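You operate a simulated robot arm through the tools that you are given. There is no shell and no other tool. Be economical: measure what you need, move in short steps, check, and stop when the job is done.

You are at the controls of a simulated two-armed robot. One attempt, no reset.

Task
Take the lid off the spares box and lay it down on the top of the wall bench.

Only the result counts: the job must be done as asked and must still hold three seconds after the hand-in. Knocking over, shifting, dropping, spilling or breaking anything else fails it. A push-on lid holds only when it is set on centred and level and pressed home; a screw cap is set on level and turned clockwise until tight.

Robot
Two 6-joint arms with two-finger grippers on one trunk, on a base that drives. Base frame: it is fixed to the floor where the robot stands at the start and does not move with it; the origin is under the middle of the robot, x ahead of it, y to its left, z up; the surface under the hand at the start is at about z = 0.74. Readings come in m, rad, newtons and seconds.
The left shoulder is at the start at [0.06, 0.143, 0.709], the right one opposite. With the tool pointing down near the work surface each hand reaches from about 0.22 to 0.7 m from the robot's upright axis, wherever it stands, measured 20 degrees to its own side. Payload 2.45 kg a hand.
The TCP of each hand is the grasp point between the finger pads, 0.026 m short of the fingertips. In the tool frame z runs along the fingers and y along their closing line. The gripper opens to 0.096 m. The gripper's body begins 0.069 m behind the TCP.
Orientation is told as [roll, pitch, yaw] about the base's x, y, z axes, in that order, counted from this pose: with the fingers straight down and closing along the base's y, the tool's x points along the base's -x, its y along +y and its z along -z.

Tools
- The arms move only by the tool apply_moves. It takes "left_commands", "right_commands" or both (then of equal length, played together; a hand with none holds still); each is a list of rows, each a list of 3 entries, a list of its own where there are three numbers: the shift along the tool's x, y, z in cm, then the turn, a rotation vector about the tool's x, y, z in rad, then the closure, from 0 (fully open) to 1 (shut). In form: [[[x, y, z], [ax, ay, az], grip], ...]. A call has 1 to 12 rows; each row shifts and turns the commanded pose from where the row before left it, along the tool's axes as they then stand. Rows are played at 5 a second. More than 0.05 m and 0.15 rad between two rows, or a gripper value outside its range, and nothing of the call is played. Where a pose cannot be reached the arm comes as near as it can. A force on the tool above 40 N (or 10 N above the force at the start of the call, whichever is more), or a blocked arm, ends the call early, and 0.2 s more pass. Each finger halts on what it meets, pressing with about 38 N; the grip force reading is that of the motor and also rises with nothing between the fingers. The clock runs only during rows and for 0.2 s after the last one: add rows that do not move to give the fingers time. The reply holds the time, the measured pose of the TCP, the force on the tool along the base axes, the opening and the grip force, in the units named above and with some noise, with the torque about the TCP (base axes, N m) and any sound that the robot's microphone picked up.
- Cameras (640 x 400 px; columns grow to the right, rows downward): "scene" is now at [0.1546, 0.0117, 1.3405]; the picture's right is [0.17, -0.99, -0.00], its down [-0.62, -0.11, -0.78] and it looks along [0.77, 0.13, -0.63] (base axes); focal length 292 px, centre (320, 200). "left" rides on the left gripper at [0.082, -0.003, -0.098] in its tool frame; the picture's right is [0.04, 1.00, 0.00], its down [-0.73, 0.03, -0.68] and it looks along [-0.68, 0.03, 0.73] (tool axes); focal length 256 px, centre (320, 200). "right" rides on the right gripper at [0.082, 0.003, -0.098] in its tool frame; the picture's right is [-0.04, 1.00, 0.00], its down [-0.73, -0.03, -0.68] and it looks along [-0.68, -0.03, 0.73] (tool axes); focal length 256 px, centre (320, 200). There is no depth. A picture from a camera that has moved, and an enlarged one, comes with that camera's place and axes in the base frame and with its lens. The place of the scene camera against the robot may be out by one fixed shift of up to 0.018 m in any direction.
- grab_frame(camera): a new picture of that camera. No time passes.
- move_column(by): slides the trunk up (or, below 0, down) by that many m; the arms and the scene camera ride with it, the base frame stays. It gives what a move gives, with no picture.
- steer(legs): drives the robot by 1 to 6 legs, each [ahead, turn to the left] in m and rad, along the robot's own axes; the way and the turn of a leg run together, so that a leg with both is an arc; at most 1.5 m and 3.142 rad a leg. The arms and the cameras ride along, it lands a little off, and it stops where it bumps. It gives what a move gives.
- turn_head(pan, tilt): turns the head with the scene camera to pan (to the left, within 1.501 rad either way) and tilt (down, from -0.506 to 1.204), counted from straight ahead of the robot. It gives what a move gives.
- close_up(camera, box): a new picture of the part [left, top, right, bottom] of that camera's present view, enlarged. No time passes.
- sign_off(): hands the job in; it is judged then, once.

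Go step by step. Nothing tells you exact positions but the pictures and the camera data: compare them with the known pose of the tool, close in by small moves and look again before you grip or let go. The budget is 120 turns and 88 pictures, counting those below and the enlarged ones. Unless the task says otherwise, let go and move clear before handing in, and close with one line.

The tools are called after "Call:" as a command line: name --argument value ..., lists and objects as JSON in quotes. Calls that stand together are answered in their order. apply_moves: Moves the arms, as the interface text tells. Its arguments: {"type":"object","properties":{"left_commands":{"type":"array"},"right_commands":{"type":"array"}},"required":[]} The other tools are called the same way: move_column (by) slides the trunk up or down; steer (legs) drives the base; turn_head (pan, tilt) turns the head that bears the scene camera; grab_frame (camera) takes a picture; close_up (camera, box) takes an enlarged picture of a part of a camera's view; sign_off () hands the job in.

At the start:

```text
time: 0.0
left_tcp_pos: [0.3903, 0.2991, 1.0312]
left_tool_rot: [-0.001, -0.001, -0.005]
left_force: [0.2, 0.6, 0.5]
left_ft_torque: [0.0, 0.01, -0.01]
left_opening: 0.0961
left_gripper_force: 0.0
right_tcp_pos: [0.435, -0.0612, 1.0829]
right_tool_rot: [0.0, 0.001, -0.008]
right_force: [0.4, -0.1, 0.9]
right_ft_torque: [-0.02, -0.01, -0.04]
right_opening: 0.0959
right_gripper_force: 0.0
trunk travel left (down, up): [-0.334, 0.256]
robot x, y, heading: [0.0041, 0.005, -0.001]
head pan, tilt: [0.173, 0.679]
```

scene: 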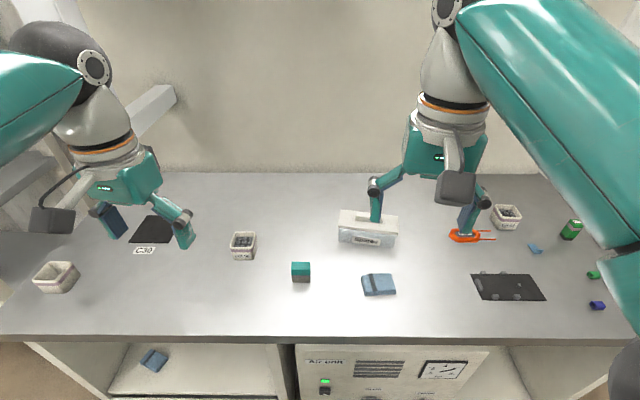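
right: 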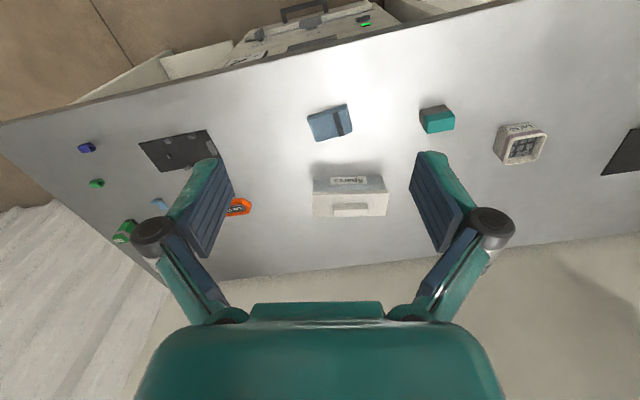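
left: 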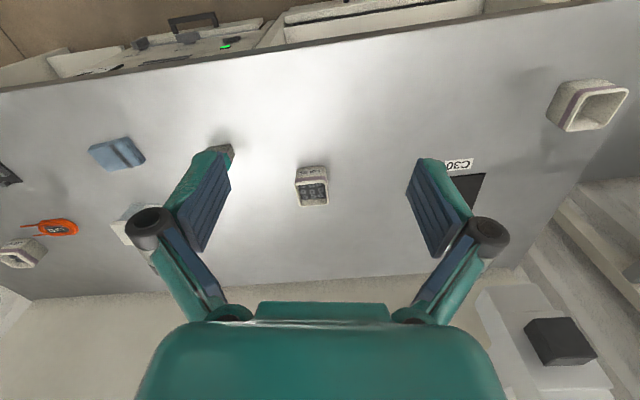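

The box labelled "Spares" stands at the back of the bench in front of me. I'll enlarge it, and look around to find out which surface is the "wall bench".

Call:
close_up --camera "scene" --box '[300, 180, 460, 280]'

Call:
close_up --camera "right" --box '[280, 140, 440, 240]'

Call:
turn_head --pan 1.4 --tilt 0.5

Call:
grab_frame --camera "scene"

Call:
turn_head --pan -1.4 --tilt 0.5

Call:
grab_frame --camera "scene"

```text
4.00 times, centred on (380, 230) of scene
camera zoom: at [0.1546, 0.0117, 1.3405], right [0.17, -0.99, 0.0], down [-0.62, -0.11, -0.78], along [0.77, 0.13, -0.63], focal length 1168 px, centre (80, 80)
```

zoom: 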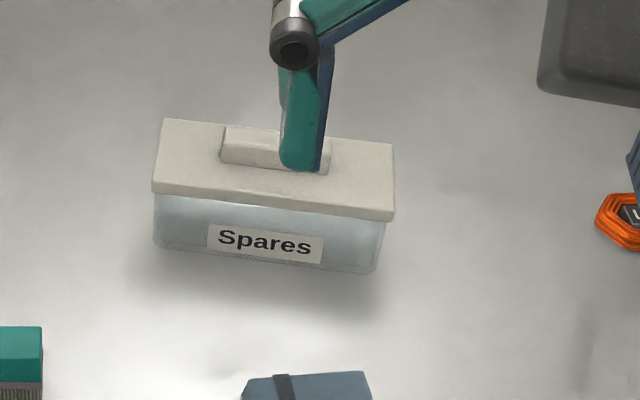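

```text
4.00 times, centred on (360, 190) of right
camera zoom: at [0.3537, -0.0576, 1.1817], right [0.05, 1.0, 0.0], down [0.73, -0.03, 0.68], along [0.68, -0.03, -0.73], focal length 1024 px, centre (160, 240)
```

zoom: 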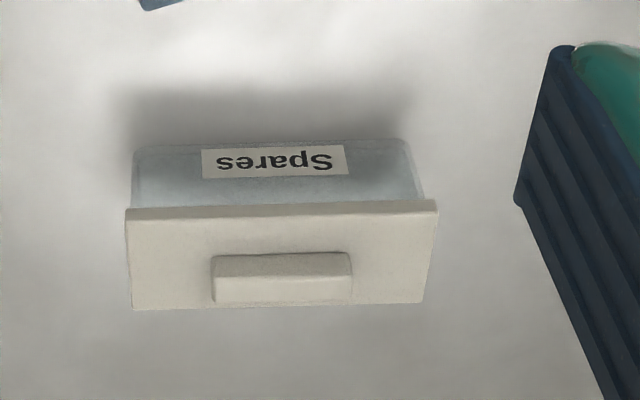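

```text
time: 1.4
left_tcp_pos: [0.39, 0.2998, 1.0324]
left_tool_rot: [0.001, 0.002, -0.007]
left_force: [-0.6, 0.1, -0.4]
left_ft_torque: [0.0, -0.01, 0.0]
left_opening: 0.0961
left_gripper_force: 0.0
right_tcp_pos: [0.4339, -0.0613, 1.0828]
right_tool_rot: [0.0, 0.0, -0.005]
right_force: [0.8, 0.9, -0.2]
right_ft_torque: [-0.03, 0.02, 0.01]
right_opening: 0.096
right_gripper_force: 0.1
trunk travel left (down, up): [-0.334, 0.256]
robot x, y, heading: [-0.0011, -0.0012, 0.0]
head pan, tilt: [1.4, 0.499]
```

```text
82 pictures are left
camera scene: at [0.0857, 0.0866, 1.3565], right [0.99, -0.17, 0.0], down [-0.08, -0.47, -0.88], along [0.15, 0.86, -0.48], focal length 292 px, centre (320, 200)
```

scene: 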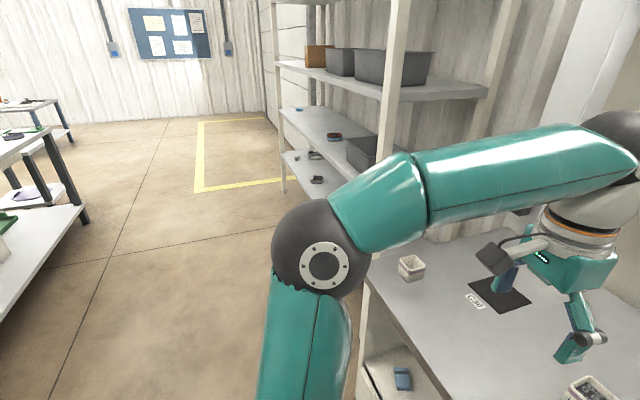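

```text
time: 3.9
left_tcp_pos: [0.3897, 0.2993, 1.0321]
left_tool_rot: [-0.001, 0.0, -0.007]
left_force: [-0.2, 0.3, 0.5]
left_ft_torque: [0.0, -0.03, 0.02]
left_opening: 0.096
left_gripper_force: 0.1
right_tcp_pos: [0.4333, -0.0619, 1.0816]
right_tool_rot: [-0.001, 0.0, -0.006]
right_force: [0.0, 0.5, -0.1]
right_ft_torque: [-0.05, 0.0, -0.02]
right_opening: 0.096
right_gripper_force: 0.1
trunk travel left (down, up): [-0.334, 0.256]
robot x, y, heading: [-0.0001, 0.0006, 0.002]
head pan, tilt: [-1.4, 0.499]
```

```text
81 pictures are left
camera scene: at [0.0857, -0.0927, 1.3565], right [-0.99, -0.17, 0.0], down [-0.08, 0.47, -0.88], along [0.15, -0.87, -0.48], focal length 292 px, centre (320, 200)
```

scene: 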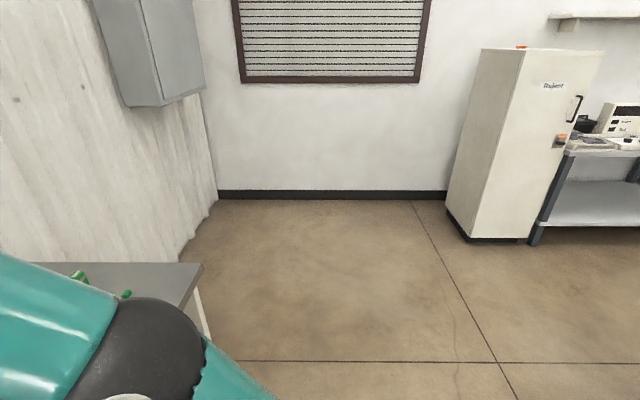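

The bench in front is against a wall, but there are other tables behind and to the side. I'll back off slightly and turn to see them before deciding which one is the "wall bench".

Call:
steer --legs '[[-0.15, 0], [0, -1.5]]'

Call:
turn_head --pan -0.4 --tilt 0.35

Call:
grab_frame --camera "scene"

Call:
turn_head --pan -1.4 --tilt 0.35

Call:
grab_frame --camera "scene"

```text
time: 8.6
left_tcp_pos: [0.2496, -0.2983, 1.0332]
left_tool_rot: [0.0, -0.003, -1.3]
left_force: [1.3, -0.1, 0.6]
left_ft_torque: [0.02, 0.04, 0.01]
left_opening: 0.096
left_gripper_force: 0.1
right_tcp_pos: [-0.0875, -0.4399, 1.0837]
right_tool_rot: [-0.001, 0.003, -1.298]
right_force: [-0.9, 0.2, 0.2]
right_ft_torque: [-0.04, 0.0, 0.0]
right_opening: 0.096
right_gripper_force: 0.1
trunk travel left (down, up): [-0.334, 0.256]
robot x, y, heading: [-0.1028, 0.0088, -1.321]
head pan, tilt: [-1.4, 0.499]
stopped in leg 2: the robot was blocked; the commanded pose is now the measured one
```

```text
time: 9.9
left_tcp_pos: [0.2488, -0.2981, 1.0345]
left_tool_rot: [0.001, -0.003, -1.3]
left_force: [-0.7, -0.6, -0.9]
left_ft_torque: [0.01, -0.04, 0.0]
left_opening: 0.0957
left_gripper_force: 0.0
right_tcp_pos: [-0.0864, -0.4395, 1.0836]
right_tool_rot: [0.0, 0.0, -1.3]
right_force: [0.3, -0.1, 0.1]
right_ft_torque: [0.02, 0.04, 0.0]
right_opening: 0.0961
right_gripper_force: 0.0
trunk travel left (down, up): [-0.334, 0.256]
robot x, y, heading: [-0.1006, 0.0064, -1.328]
head pan, tilt: [-0.4, 0.351]
```

```text
80 pictures are left
camera scene: at [-0.0919, -0.1445, 1.3702], right [-0.99, 0.15, 0.0], down [0.05, 0.34, -0.94], along [-0.14, -0.93, -0.34], focal length 292 px, centre (320, 200)
```

scene: 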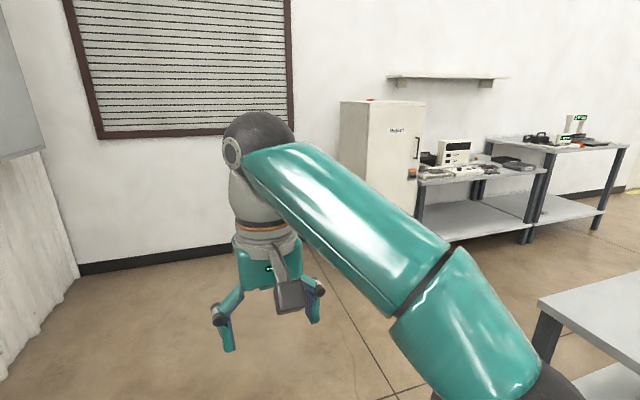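

```text
time: 11.2
left_tcp_pos: [0.2491, -0.2997, 1.0335]
left_tool_rot: [0.001, -0.002, -1.301]
left_force: [-0.9, 0.2, 0.2]
left_ft_torque: [0.0, 0.0, 0.01]
left_opening: 0.0958
left_gripper_force: 0.1
right_tcp_pos: [-0.0857, -0.4402, 1.0821]
right_tool_rot: [0.001, 0.0, -1.299]
right_force: [-0.2, 0.3, 0.4]
right_ft_torque: [0.02, -0.05, 0.04]
right_opening: 0.096
right_gripper_force: 0.0
trunk travel left (down, up): [-0.334, 0.256]
robot x, y, heading: [-0.1034, 0.0067, -1.325]
head pan, tilt: [-1.4, 0.351]
```

```text
79 pictures are left
camera scene: at [-0.1627, -0.0903, 1.3702], right [-0.41, 0.91, 0.0], down [0.31, 0.14, -0.94], along [-0.86, -0.38, -0.34], focal length 292 px, centre (320, 200)
```

scene: 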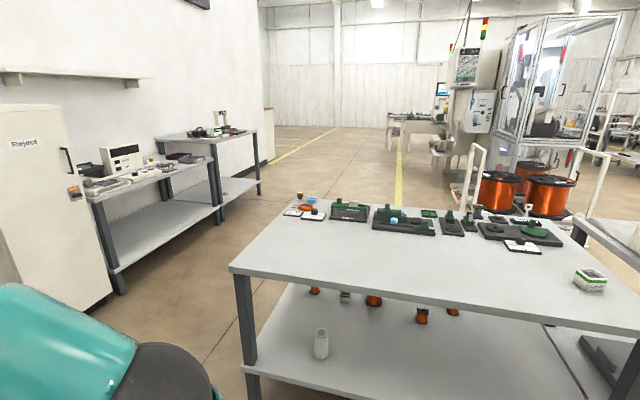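

A middle table stands behind me, and more equipment tables are along the side wall. I'll check those for labels before going back.

Call:
close_up --camera "scene" --box '[0, 60, 280, 235]'

Call:
close_up --camera "scene" --box '[220, 180, 640, 400]'

```text
2.29 times, centred on (140, 148) of scene
camera zoom: at [-0.1627, -0.0903, 1.3702], right [-0.41, 0.91, 0.0], down [0.31, 0.14, -0.94], along [-0.86, -0.38, -0.34], focal length 667 px, centre (731, 320)
```

zoom: 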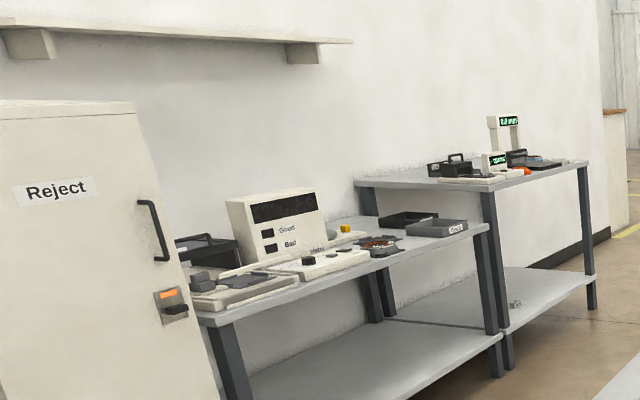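

```text
1.52 times, centred on (430, 290) of scene
camera zoom: at [-0.1627, -0.0903, 1.3702], right [-0.41, 0.91, 0.0], down [0.31, 0.14, -0.94], along [-0.86, -0.38, -0.34], focal length 445 px, centre (152, 63)
```

zoom: 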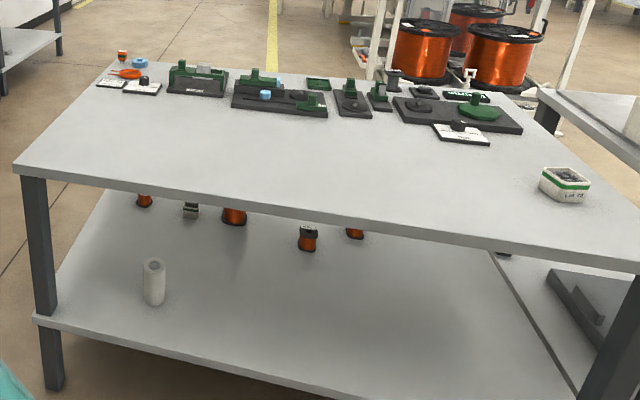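

The others are test and assembly tables. The bench I started at, built along the wall, is the wall bench, so I'll turn back to it.

Call:
steer --legs '[[0, 1.325], [0.1, 0]]'

Call:
turn_head --pan 0.0 --tilt 0.75

Call:
grab_frame --camera "scene"

Call:
grab_frame --camera "right"

```text
time: 14.8
left_tcp_pos: [0.312, 0.2364, 1.0327]
left_tool_rot: [-0.001, 0.0, -0.067]
left_force: [0.4, 0.9, 0.3]
left_ft_torque: [0.02, 0.0, -0.01]
left_opening: 0.096
left_gripper_force: 0.0
right_tcp_pos: [0.3315, -0.1262, 1.0834]
right_tool_rot: [0.001, -0.002, -0.068]
right_force: [-0.3, -0.2, 0.8]
right_ft_torque: [0.07, -0.02, 0.02]
right_opening: 0.096
right_gripper_force: 0.0
trunk travel left (down, up): [-0.334, 0.256]
robot x, y, heading: [-0.1025, -0.0379, -0.067]
head pan, tilt: [-1.4, 0.351]
stopped in leg 1: the robot was blocked; the commanded pose is now the measured one
```

```text
time: 16.4
left_tcp_pos: [0.3117, 0.2363, 1.0348]
left_tool_rot: [0.0, 0.0, -0.068]
left_force: [-0.4, -0.7, -0.1]
left_ft_torque: [-0.03, 0.02, -0.02]
left_opening: 0.0961
left_gripper_force: 0.0
right_tcp_pos: [0.3329, -0.128, 1.0837]
right_tool_rot: [0.0, -0.003, -0.067]
right_force: [-0.3, 0.3, 0.2]
right_ft_torque: [0.03, -0.02, 0.0]
right_opening: 0.0961
right_gripper_force: 0.0
trunk travel left (down, up): [-0.334, 0.256]
robot x, y, heading: [-0.1037, -0.039, -0.07]
head pan, tilt: [0.0, 0.75]
```

```text
76 pictures are left
camera scene: at [0.0502, -0.0487, 1.3345], right [-0.07, -1.0, 0.0], down [-0.68, 0.05, -0.73], along [0.73, -0.05, -0.68], focal length 292 px, centre (320, 200)
```

scene: 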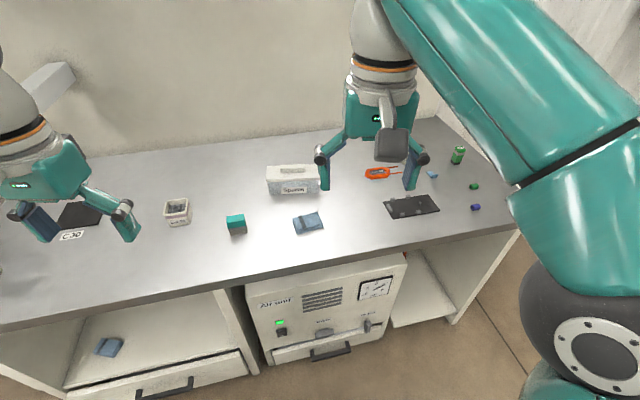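

```text
75 pictures are left
camera right: at [0.2505, -0.1181, 1.1828], right [0.11, 0.99, 0.0], down [0.73, -0.08, 0.68], along [0.68, -0.07, -0.73], focal length 256 px, centre (320, 200)
```

right: 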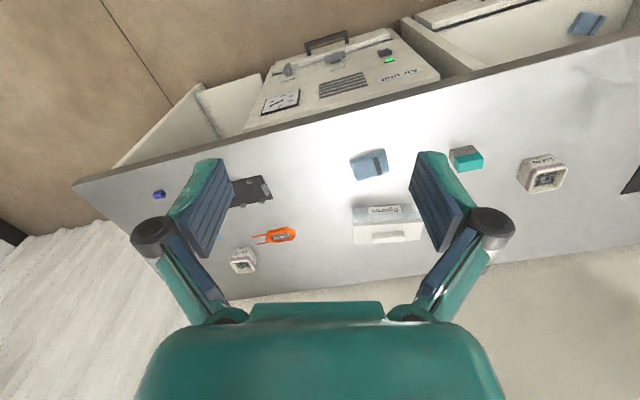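

Everything on the bench looks undisturbed. I'm about 0.1 m back with a small yaw, so I'll correct that gently.

Call:
steer --legs '[[0.1, 0.07]]'

Call:
grab_frame --camera "right"

Call:
grab_frame --camera "scene"

```text
time: 17.5
left_tcp_pos: [0.3941, 0.2591, 1.0346]
left_tool_rot: [0.001, 0.002, -0.003]
left_force: [0.2, -0.5, -0.2]
left_ft_torque: [0.01, 0.05, 0.0]
left_opening: 0.096
left_gripper_force: 0.1
right_tcp_pos: [0.4395, -0.1019, 1.0821]
right_tool_rot: [0.003, -0.001, -0.003]
right_force: [0.6, -0.7, -0.1]
right_ft_torque: [0.03, 0.08, -0.04]
right_opening: 0.0961
right_gripper_force: 0.1
trunk travel left (down, up): [-0.334, 0.256]
robot x, y, heading: [-0.0034, -0.0408, 0.002]
head pan, tilt: [0.0, 0.75]
```

```text
74 pictures are left
camera right: at [0.3576, -0.0979, 1.1816], right [0.04, 1.0, 0.0], down [0.73, -0.03, 0.68], along [0.68, -0.03, -0.73], focal length 256 px, centre (320, 200)
```

right: 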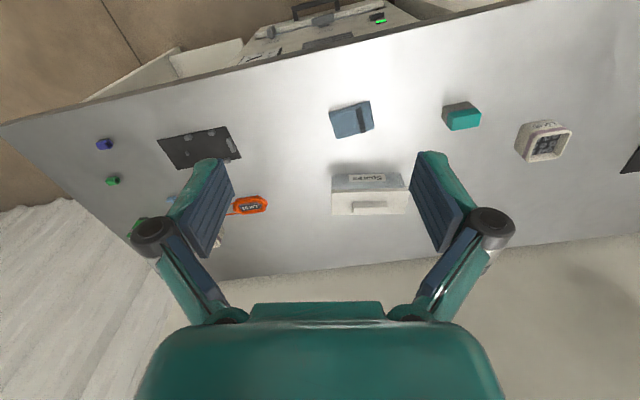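

```text
73 pictures are left
camera scene: at [0.1533, -0.0447, 1.3342], right [0.0, -1.0, 0.0], down [-0.68, 0.0, -0.73], along [0.73, 0.0, -0.68], focal length 292 px, centre (320, 200)
```

scene: 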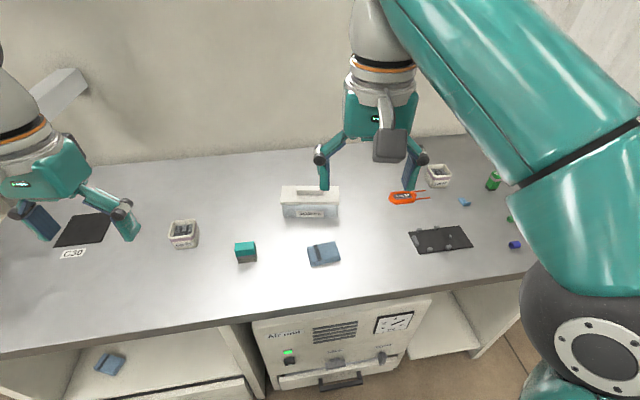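

The bench is undisturbed. The box lid's handle is at about x 0.72, y −0.01, running along y, which is near the edge of reach. I'll drive slightly closer and turn left to suit the right arm.

Call:
steer --legs '[[0.1, 0.25]]'

Call:
grab_frame --camera "right"

Call:
grab_frame --camera "scene"

```text
time: 18.9
left_tcp_pos: [0.4094, 0.3577, 1.0337]
left_tool_rot: [-0.001, 0.0, 0.237]
left_force: [0.0, -0.2, -0.5]
left_ft_torque: [-0.01, 0.04, 0.01]
left_opening: 0.0958
left_gripper_force: 0.2
right_tcp_pos: [0.5381, 0.0169, 1.0814]
right_tool_rot: [0.003, -0.003, 0.238]
right_force: [0.2, -0.1, -0.5]
right_ft_torque: [0.0, 0.04, -0.01]
right_opening: 0.0961
right_gripper_force: 0.0
trunk travel left (down, up): [-0.334, 0.256]
robot x, y, heading: [0.1027, -0.0385, 0.242]
head pan, tilt: [0.0, 0.75]
```

```text
72 pictures are left
camera right: at [0.4584, 0.0005, 1.1814], right [-0.2, 0.98, 0.0], down [0.72, 0.14, 0.68], along [0.67, 0.13, -0.73], focal length 256 px, centre (320, 200)
```

right: 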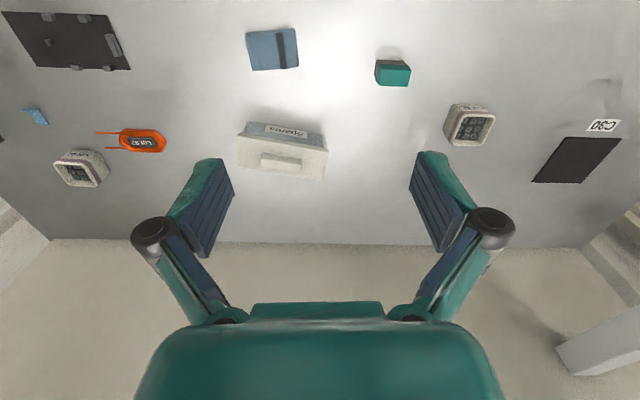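

```text
71 pictures are left
camera scene: at [0.2488, -0.0056, 1.3344], right [0.24, -0.97, 0.0], down [-0.66, -0.16, -0.73], along [0.71, 0.18, -0.68], focal length 292 px, centre (320, 200)
```

scene: 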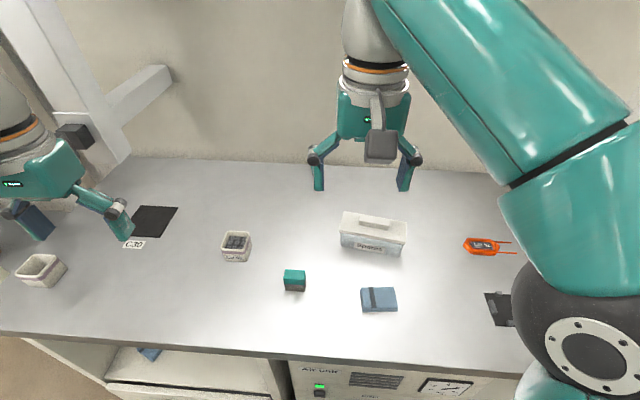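

Two views put the handle's top centre at about (0.704, −0.015, 0.838). I'll turn the right hand so its fingers close along base x.

Call:
apply_moves --right_commands '[[[0, 0, 0], [0, 0, -0.148], 0], [[0, 0, 0], [0, 0, -0.148], 0], [[0, 0, 0], [0, 0, -0.148], 0], [[0, 0, 0], [0, 0, -0.148], 0], [[0, 0, 0], [0, 0, -0.148], 0], [[0, 0, 0], [0, 0, -0.148], 0], [[0, 0, 0], [0, 0, -0.148], 0], [[0, 0, 0], [0, 0, -0.148], 0], [[0, 0, 0], [0, 0, -0.148], 0], [[0, 0, 0], [0, 0, 0], 0]]'

Call:
grab_frame --camera "right"

```text
time: 21.1
left_tcp_pos: [0.4087, 0.3575, 1.0352]
left_tool_rot: [0.0, 0.001, 0.237]
left_force: [-0.7, 1.3, 0.1]
left_ft_torque: [-0.02, 0.01, -0.02]
left_opening: 0.0963
left_gripper_force: 0.1
right_tcp_pos: [0.5367, 0.016, 1.0825]
right_tool_rot: [-0.005, -0.004, 1.571]
right_force: [0.6, -0.3, 0.1]
right_ft_torque: [-0.01, 0.02, 0.03]
right_opening: 0.096
right_gripper_force: 0.0
trunk travel left (down, up): [-0.334, 0.256]
robot x, y, heading: [0.0972, -0.0388, 0.248]
head pan, tilt: [0.0, 0.75]
```

```text
70 pictures are left
camera right: at [0.5339, -0.0649, 1.182], right [-1.0, 0.04, 0.0], down [0.03, 0.73, 0.68], along [0.03, 0.68, -0.73], focal length 256 px, centre (320, 200)
```

right: 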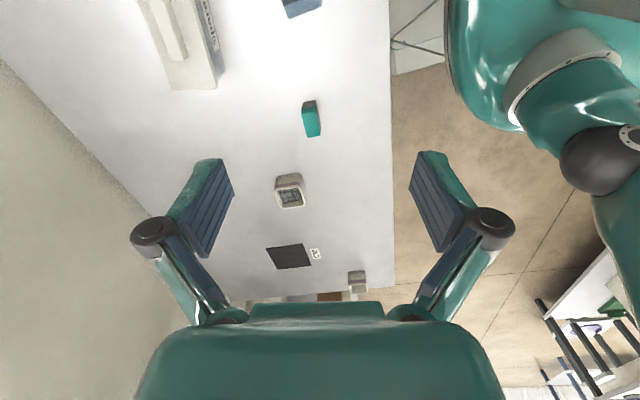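

Now over the handle, at z about 0.94.

Call:
apply_moves --right_commands '[[[0.62, -3.35, 2.8], [0, 0, 0], 0], [[0.62, -3.35, 2.8], [0, 0, 0], 0], [[0.62, -3.35, 2.8], [0, 0, 0], 0], [[0.62, -3.35, 2.8], [0, 0, 0], 0], [[0.62, -3.35, 2.8], [0, 0, 0], 0], [[0, 0, 0], [0, 0, 0], 0]]'

Call:
grab_frame --camera "right"

Call:
close_up --camera "scene" --box '[290, 150, 450, 250]'

```text
time: 22.4
left_tcp_pos: [0.4079, 0.3572, 1.0359]
left_tool_rot: [0.001, -0.002, 0.237]
left_force: [-0.2, -1.1, -0.5]
left_ft_torque: [0.01, 0.01, 0.02]
left_opening: 0.0959
left_gripper_force: 0.1
right_tcp_pos: [0.7034, -0.0164, 0.9416]
right_tool_rot: [-0.003, -0.003, 1.571]
right_force: [0.6, 0.7, -0.6]
right_ft_torque: [0.0, 0.0, 0.0]
right_opening: 0.096
right_gripper_force: 0.0
trunk travel left (down, up): [-0.334, 0.256]
robot x, y, heading: [0.0964, -0.0348, 0.242]
head pan, tilt: [0.0, 0.75]
```

```text
69 pictures are left
camera right: at [0.7001, -0.0973, 1.0402], right [-1.0, 0.04, 0.0], down [0.03, 0.73, 0.68], along [0.03, 0.68, -0.73], focal length 256 px, centre (320, 200)
```

right: 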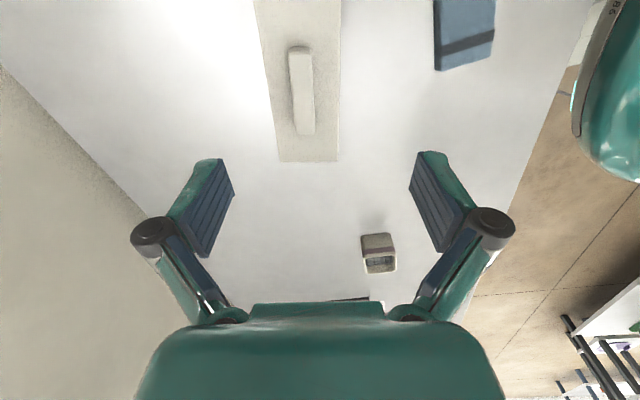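

```text
4.00 times, centred on (370, 200) of scene
camera zoom: at [0.2475, -0.0058, 1.3346], right [0.24, -0.97, 0.0], down [-0.66, -0.16, -0.73], along [0.71, 0.18, -0.68], focal length 1168 px, centre (120, 200)
```

zoom: 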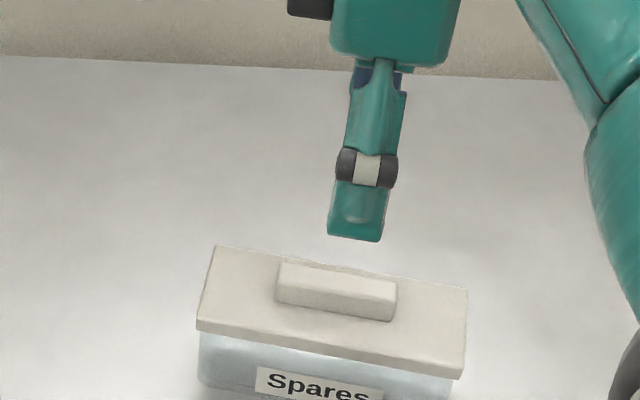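

Triangulation from this view gives the handle centre at (0.719, −0.016), top near z 0.825, with its axis about −0.034 rad off. I'll centre, align, narrow the fingers and lower to just above it.

Call:
apply_moves --right_commands '[[[0, -1.56, 0], [0, 0, 0.034], 0.3], [[0, 0, 2.2], [0, 0, 0], 0.5], [[0, 0, 2.4], [0, 0, 0], 0.5], [[0, 0, 2.0], [0, 0, 0], 0.5], [[0, 0, 0], [0, 0, 0], 0.5], [[0, 0, 0], [0, 0, 0], 0.5]]'

Call:
grab_frame --camera "right"

Call:
close_up --camera "scene" --box '[290, 170, 450, 270]'

Call:
grab_frame --camera "left"

```text
time: 23.9
left_tcp_pos: [0.4083, 0.3574, 1.034]
left_tool_rot: [0.0, 0.0, 0.238]
left_force: [0.0, 0.0, -0.1]
left_ft_torque: [0.02, -0.01, 0.0]
left_opening: 0.0958
left_gripper_force: 0.1
right_tcp_pos: [0.7161, -0.0158, 0.8737]
right_tool_rot: [-0.006, -0.004, 1.533]
right_force: [-0.8, 0.6, -0.8]
right_ft_torque: [-0.01, 0.01, 0.0]
right_opening: 0.0478
right_gripper_force: 0.0
right hand out of reach, approached as far as the arm can: row 1
trunk travel left (down, up): [-0.334, 0.256]
robot x, y, heading: [0.0976, -0.0386, 0.244]
head pan, tilt: [0.0, 0.75]
```

```text
67 pictures are left
camera right: at [0.71, -0.0972, 0.9729], right [-1.0, 0.08, 0.0], down [0.05, 0.73, 0.68], along [0.05, 0.68, -0.73], focal length 256 px, centre (320, 200)
```

right: 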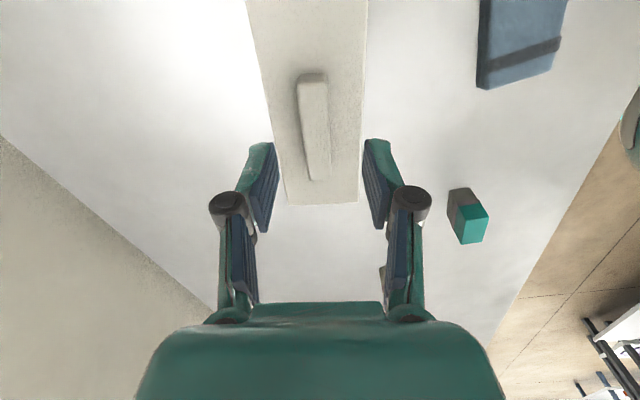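

```text
4.00 times, centred on (370, 220) of scene
camera zoom: at [0.248, -0.0056, 1.3345], right [0.24, -0.97, 0.0], down [-0.66, -0.16, -0.73], along [0.71, 0.18, -0.68], focal length 1168 px, centre (120, 120)
```

zoom: 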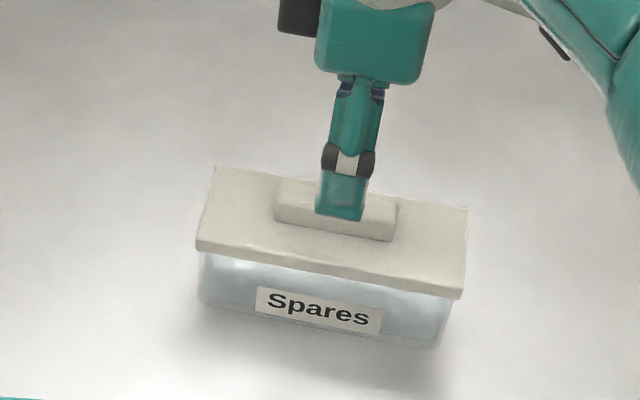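

```text
65 pictures are left
camera left: at [0.3305, 0.3347, 1.1317], right [-0.27, 0.96, 0.0], down [0.71, 0.2, 0.68], along [0.65, 0.19, -0.73], focal length 256 px, centre (320, 200)
```

left: 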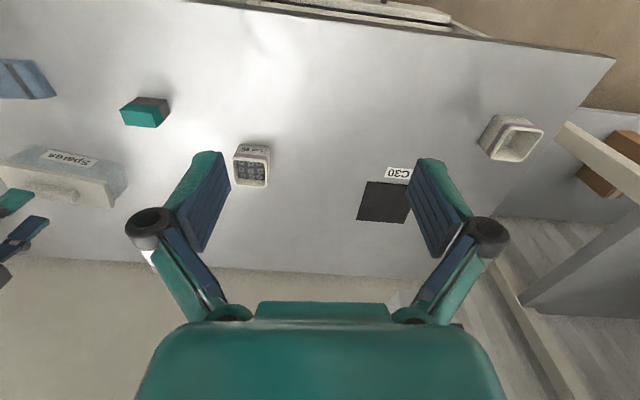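

The hand is nearly over the handle; the lid edges show the handle is almost square to base y, so I'll undo most of the yaw, nudge 2 mm and go down to z 0.845.

Call:
apply_moves --right_commands '[[[0, -0.25, 0], [0, 0, -0.026], 0.5], [[0, 0, 1.5], [0, 0, 0], 0.5], [[0, 0, 1.4], [0, 0, 0], 0.5], [[0, 0, 0], [0, 0, 0], 0.5]]'

Call:
grab_frame --camera "right"

Call:
close_up --camera "scene" --box '[330, 200, 410, 250]'

Call:
close_up --camera "left" --box '[0, 130, 160, 230]'

```text
time: 24.9
left_tcp_pos: [0.4092, 0.3574, 1.0348]
left_tool_rot: [0.0, 0.0, 0.236]
left_force: [-0.3, -0.3, -0.4]
left_ft_torque: [0.0, -0.02, -0.01]
left_opening: 0.0961
left_gripper_force: 0.2
right_tcp_pos: [0.7188, -0.0153, 0.8454]
right_tool_rot: [-0.003, -0.003, 1.561]
right_force: [-1.3, -0.5, -0.4]
right_ft_torque: [0.01, 0.02, 0.01]
right_opening: 0.0478
right_gripper_force: 0.0
trunk travel left (down, up): [-0.334, 0.256]
robot x, y, heading: [0.0984, -0.0362, 0.241]
head pan, tilt: [0.0, 0.75]
```

```text
64 pictures are left
camera right: at [0.7154, -0.0972, 0.944], right [-1.0, 0.05, 0.0], down [0.03, 0.73, 0.68], along [0.04, 0.68, -0.73], focal length 256 px, centre (320, 200)
```

right: 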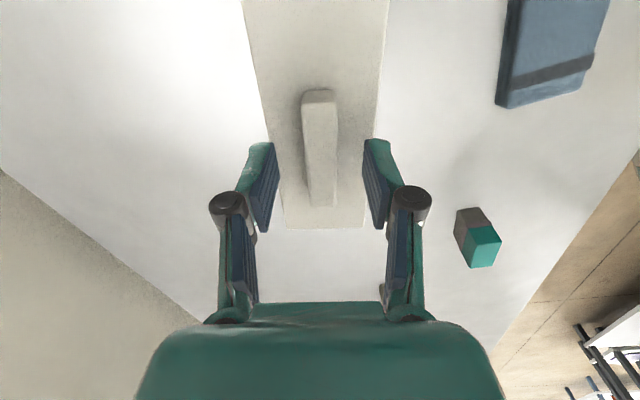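

```text
8.00 times, centred on (370, 225) of scene
camera zoom: at [0.2479, -0.0056, 1.3345], right [0.24, -0.97, 0.0], down [-0.66, -0.16, -0.73], along [0.71, 0.18, -0.68], focal length 2336 px, centre (-80, 0)
```

zoom: 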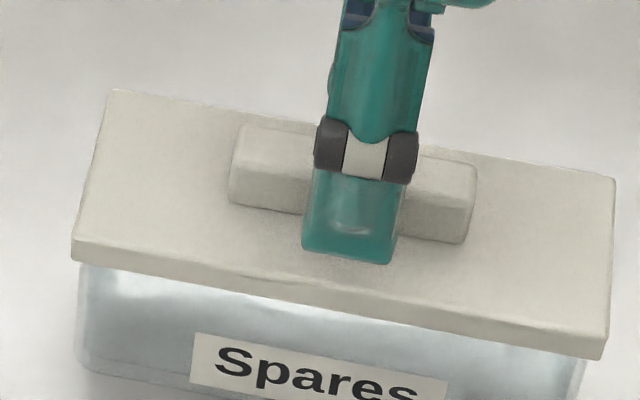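

```text
4.00 times, centred on (80, 180) of left
camera zoom: at [0.3304, 0.3347, 1.1317], right [-0.27, 0.96, 0.0], down [0.71, 0.2, 0.68], along [0.65, 0.19, -0.73], focal length 1024 px, centre (1280, 280)
```

zoom: 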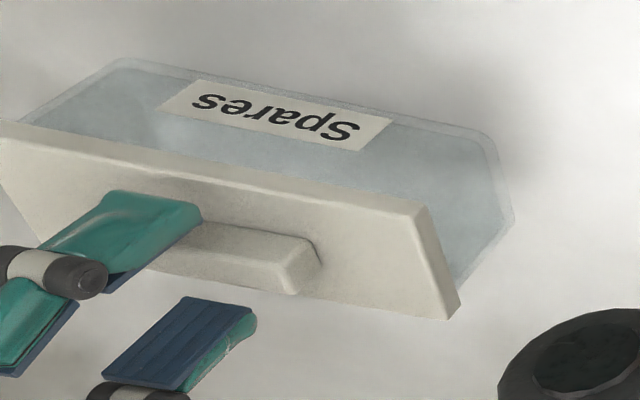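

Handle is centred between the fingers, and the tips are still above the lid plate. I'll go down in small steps.

Call:
apply_moves --right_commands '[[[0, 0, 0.4], [0, 0, 0], 0.5], [[0, 0, 0.4], [0, 0, 0], 0.5], [[0, 0, 0], [0, 0, 0], 0.5]]'

Call:
close_up --camera "left" --box '[0, 150, 120, 225]'

Call:
close_up --camera "scene" --box '[330, 200, 410, 250]'

```text
time: 25.6
left_tcp_pos: [0.4077, 0.3569, 1.0358]
left_tool_rot: [0.001, 0.0, 0.237]
left_force: [0.1, 0.1, 0.5]
left_ft_torque: [-0.04, -0.01, 0.0]
left_opening: 0.096
left_gripper_force: 0.1
right_tcp_pos: [0.7186, -0.0145, 0.8373]
right_tool_rot: [-0.003, -0.003, 1.559]
right_force: [0.0, 0.6, 1.1]
right_ft_torque: [0.03, 0.02, -0.01]
right_opening: 0.048
right_gripper_force: 0.1
trunk travel left (down, up): [-0.334, 0.256]
robot x, y, heading: [0.1033, -0.0379, 0.242]
head pan, tilt: [0.0, 0.75]
```

```text
5.33 times, centred on (60, 188) of left
camera zoom: at [0.3305, 0.3348, 1.1317], right [-0.27, 0.96, 0.0], down [0.71, 0.2, 0.68], along [0.65, 0.19, -0.73], focal length 1365 px, centre (1707, 267)
```

zoom: 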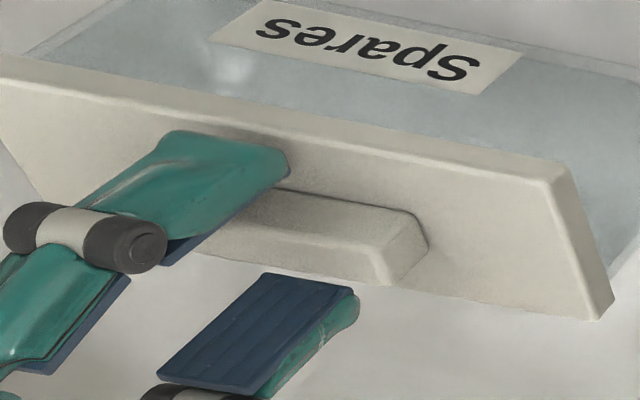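

```text
8.00 times, centred on (370, 225) of scene
camera zoom: at [0.248, -0.0056, 1.3345], right [0.24, -0.97, 0.0], down [-0.66, -0.16, -0.73], along [0.71, 0.18, -0.68], focal length 2336 px, centre (-80, 0)
```

zoom: 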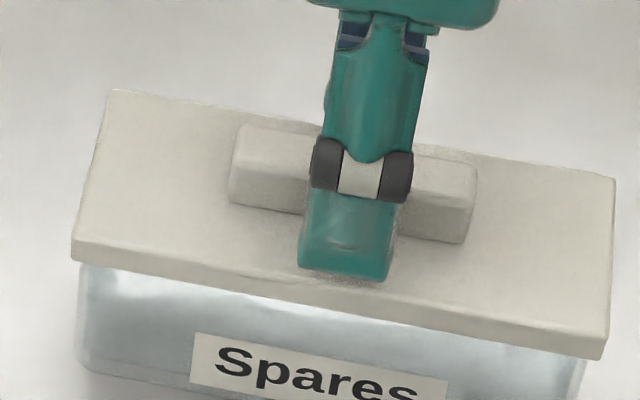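

No contact yet; I'll go a few more millimetres.

Call:
apply_moves --right_commands '[[[0, 0, 0.2], [0, 0, 0], 0.5], [[0, 0, 0.2], [0, 0, 0], 0.5], [[0, 0, 0], [0, 0, 0], 0.5]]'

Call:
close_up --camera "left" --box '[0, 150, 120, 225]'

Call:
grab_frame --camera "right"

```text
time: 26.4
left_tcp_pos: [0.4086, 0.3575, 1.0345]
left_tool_rot: [0.0, 0.0, 0.238]
left_force: [-0.2, 0.4, -0.6]
left_ft_torque: [-0.01, 0.01, -0.01]
left_opening: 0.0959
left_gripper_force: 0.0
right_tcp_pos: [0.7174, -0.016, 0.8344]
right_tool_rot: [-0.003, -0.003, 1.56]
right_force: [0.0, 0.2, 0.1]
right_ft_torque: [0.0, 0.02, -0.03]
right_opening: 0.048
right_gripper_force: 0.1
trunk travel left (down, up): [-0.334, 0.256]
robot x, y, heading: [0.0979, -0.0366, 0.241]
head pan, tilt: [0.0, 0.75]
```

```text
5.33 times, centred on (60, 188) of left
camera zoom: at [0.3304, 0.3347, 1.1317], right [-0.27, 0.96, 0.0], down [0.71, 0.2, 0.68], along [0.65, 0.19, -0.73], focal length 1365 px, centre (1707, 267)
```

zoom: 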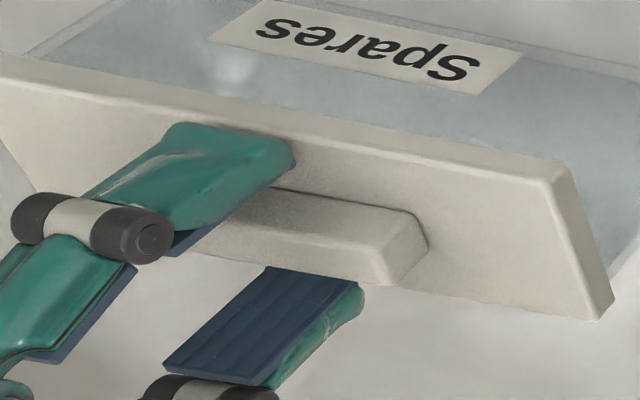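

```text
58 pictures are left
camera right: at [0.7148, -0.0974, 0.9335], right [-1.0, 0.05, 0.0], down [0.03, 0.73, 0.68], along [0.04, 0.68, -0.73], focal length 256 px, centre (320, 200)
```

right: 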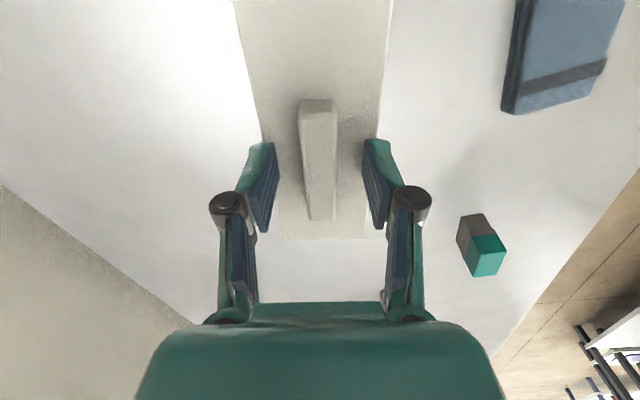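

Call:
apply_moves --right_commands '[[[0, 0, 0.2], [0, 0, 0], 0.5], [[0, 0, 0.2], [0, 0, 0], 0.5], [[0, 0, 0], [0, 0, 0], 0.5]]'

Call:
close_up --camera "left" --box '[0, 150, 120, 225]'

```text
time: 27.2
left_tcp_pos: [0.4088, 0.357, 1.0348]
left_tool_rot: [0.0, 0.0, 0.237]
left_force: [0.8, -0.4, 0.1]
left_ft_torque: [0.01, 0.04, 0.01]
left_opening: 0.0958
left_gripper_force: 0.1
right_tcp_pos: [0.7193, -0.0149, 0.8323]
right_tool_rot: [-0.004, -0.005, 1.561]
right_force: [0.5, -0.4, 3.7]
right_ft_torque: [-0.03, 0.01, 0.0]
right_opening: 0.0481
right_gripper_force: 0.2
trunk travel left (down, up): [-0.334, 0.256]
robot x, y, heading: [0.1, -0.0368, 0.243]
head pan, tilt: [0.0, 0.75]
```

```text
5.33 times, centred on (60, 188) of left
camera zoom: at [0.3302, 0.3347, 1.1318], right [-0.27, 0.96, 0.0], down [0.71, 0.2, 0.68], along [0.65, 0.19, -0.73], focal length 1365 px, centre (1707, 267)
```

zoom: 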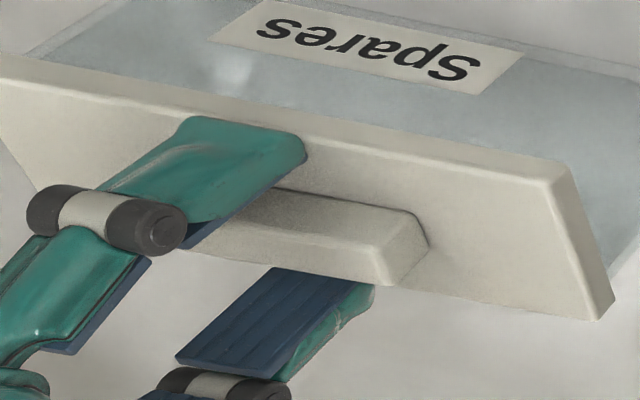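

Light contact with the lid plate (lid top ≈ 0.806). I'll lift 2 mm and close on the handle.

Call:
apply_moves --right_commands '[[[0, 0, -0.25], [0, 0, 0], 0.5], [[0, 0, 0], [0, 0, 0], 0.6], [[0, 0, 0], [0, 0, 0], 0.7], [[0, 0, 0], [0, 0, 0], 0.8], [[0, 0, 0], [0, 0, 0], 1], [[0, 0, 0], [0, 0, 0], 1], [[0, 0, 0], [0, 0, 0], 1]]'

Call:
grab_frame --camera "right"

Call:
close_up --camera "left" --box '[0, 150, 120, 225]'

```text
time: 28.9
left_tcp_pos: [0.4093, 0.3568, 1.0355]
left_tool_rot: [0.001, -0.001, 0.237]
left_force: [0.1, -0.3, 0.2]
left_ft_torque: [-0.02, 0.01, 0.01]
left_opening: 0.0961
left_gripper_force: 0.1
right_tcp_pos: [0.7188, -0.016, 0.8329]
right_tool_rot: [-0.003, -0.004, 1.561]
right_force: [-0.3, 0.3, -0.5]
right_ft_torque: [0.0, -0.01, 0.02]
right_opening: 0.0165
right_gripper_force: 38.2
trunk travel left (down, up): [-0.334, 0.256]
robot x, y, heading: [0.0994, -0.0349, 0.244]
head pan, tilt: [0.0, 0.75]
heard: snap
```

```text
56 pictures are left
camera right: at [0.715, -0.097, 0.9317], right [-1.0, 0.05, 0.0], down [0.03, 0.73, 0.68], along [0.04, 0.68, -0.73], focal length 256 px, centre (320, 200)
```

right: 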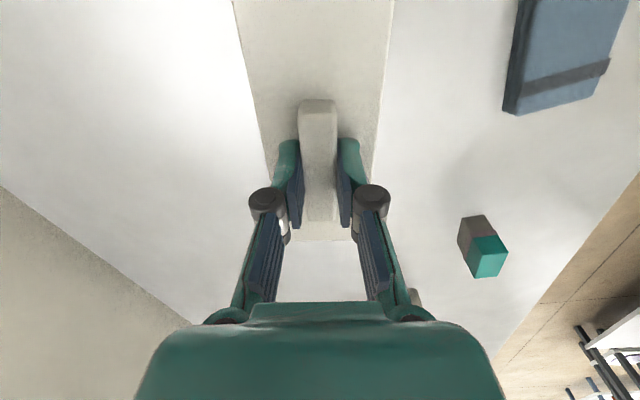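

```text
5.33 times, centred on (60, 188) of left
camera zoom: at [0.3305, 0.3347, 1.1317], right [-0.27, 0.96, 0.0], down [0.71, 0.2, 0.68], along [0.65, 0.19, -0.73], focal length 1365 px, centre (1707, 267)
```

zoom: 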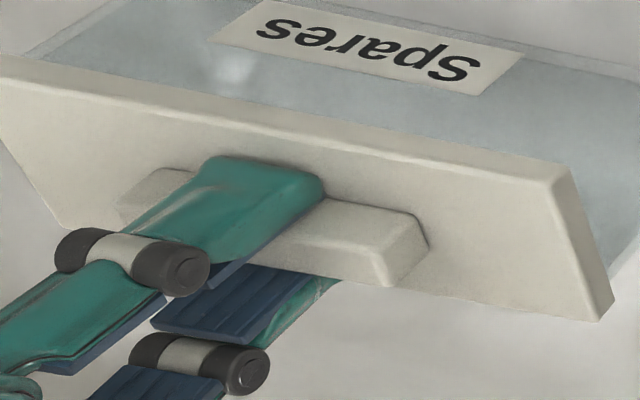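

Gripped (a snap was heard, so the lid is a push-on one). I'll lift slowly and watch whether the box comes along.

Call:
apply_moves --right_commands '[[[0, 0, -0.3], [0, 0, 0], 1], [[0, 0, -0.3], [0, 0, 0], 1], [[0, 0, -0.4], [0, 0, 0], 1], [[0, 0, 0], [0, 0, 0], 1]]'

Call:
close_up --camera "left" --box '[0, 130, 160, 230]'

Call:
close_up --camera "scene" --box '[330, 200, 410, 250]'

```text
time: 29.9
left_tcp_pos: [0.4088, 0.3573, 1.0346]
left_tool_rot: [-0.001, 0.0, 0.237]
left_force: [-0.4, 0.7, -0.1]
left_ft_torque: [-0.03, -0.02, 0.0]
left_opening: 0.0962
left_gripper_force: 0.1
right_tcp_pos: [0.719, -0.0163, 0.8436]
right_tool_rot: [-0.003, -0.004, 1.56]
right_force: [0.1, -0.5, -0.9]
right_ft_torque: [0.0, -0.04, 0.0]
right_opening: 0.0163
right_gripper_force: 38.0
trunk travel left (down, up): [-0.334, 0.256]
robot x, y, heading: [0.1056, -0.038, 0.247]
head pan, tilt: [0.0, 0.75]
```

```text
4.00 times, centred on (80, 180) of left
camera zoom: at [0.3305, 0.3347, 1.1317], right [-0.27, 0.96, 0.0], down [0.71, 0.2, 0.68], along [0.65, 0.19, -0.73], focal length 1024 px, centre (1280, 280)
```

zoom: 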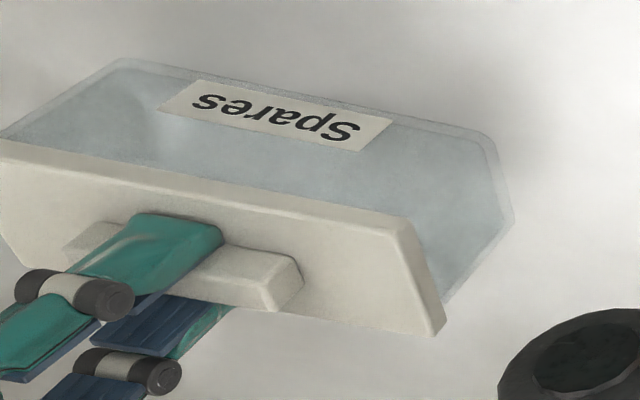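

```text
8.00 times, centred on (370, 225) of scene
camera zoom: at [0.248, -0.0056, 1.3345], right [0.24, -0.97, 0.0], down [-0.66, -0.16, -0.73], along [0.71, 0.18, -0.68], focal length 2336 px, centre (-80, 0)
```

zoom: 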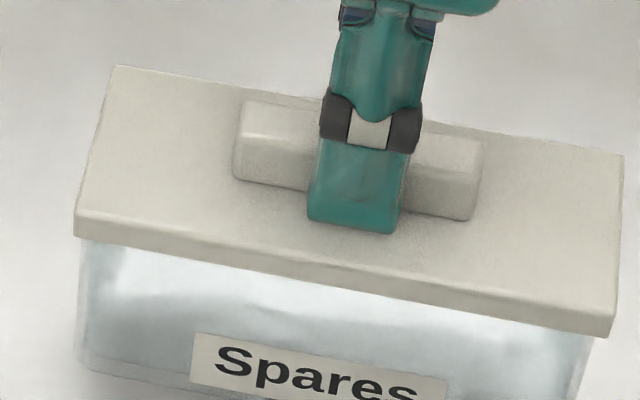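

The lid is off and the box stayed put. I'll lift it well clear.

Call:
apply_moves --right_commands '[[[0, 0, -1], [0, 0, 0], 1], [[0, 0, -1.5], [0, 0, 0], 1], [[0, 0, -2], [0, 0, 0], 1], [[0, 0, -2], [0, 0, 0], 1], [[0, 0, -2], [0, 0, 0], 1], [[0, 0, 0], [0, 0, 0], 1]]'

Call:
grab_frame --camera "scene"

Call:
grab_frame --camera "left"

```text
time: 31.2
left_tcp_pos: [0.4092, 0.3575, 1.0345]
left_tool_rot: [0.001, 0.001, 0.237]
left_force: [0.2, 0.4, 0.5]
left_ft_torque: [-0.02, 0.03, -0.01]
left_opening: 0.0958
left_gripper_force: 0.0
right_tcp_pos: [0.7179, -0.0163, 0.9265]
right_tool_rot: [-0.004, -0.003, 1.561]
right_force: [0.0, 0.5, 0.0]
right_ft_torque: [0.04, -0.01, 0.03]
right_opening: 0.0167
right_gripper_force: 38.6
trunk travel left (down, up): [-0.334, 0.256]
robot x, y, heading: [0.0963, -0.04, 0.238]
head pan, tilt: [0.0, 0.75]
```

```text
52 pictures are left
camera scene: at [0.2479, -0.0056, 1.3345], right [0.24, -0.97, 0.0], down [-0.66, -0.16, -0.73], along [0.71, 0.18, -0.68], focal length 292 px, centre (320, 200)
```

scene: 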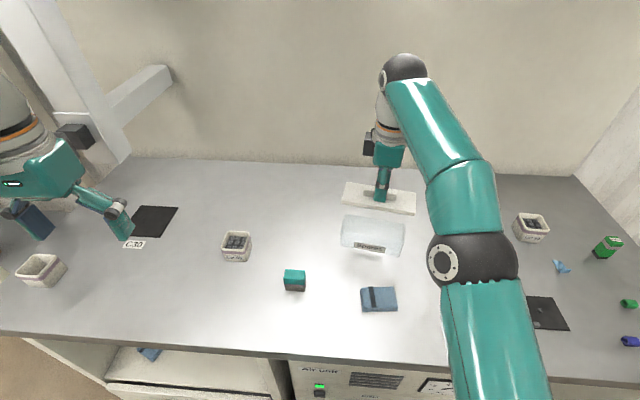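

```text
51 pictures are left
camera left: at [0.3304, 0.3347, 1.1317], right [-0.27, 0.96, 0.0], down [0.71, 0.2, 0.68], along [0.65, 0.19, -0.73], focal length 256 px, centre (320, 200)
```

left: 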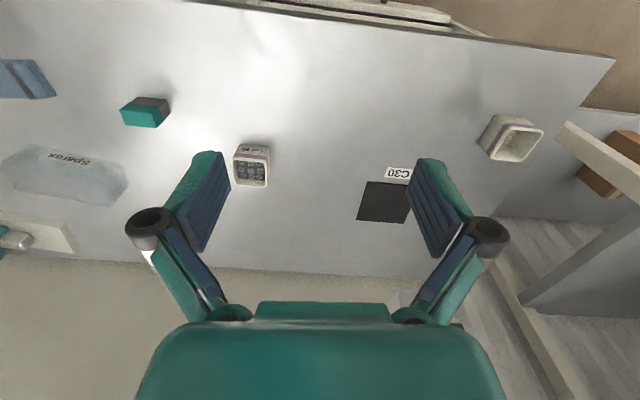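

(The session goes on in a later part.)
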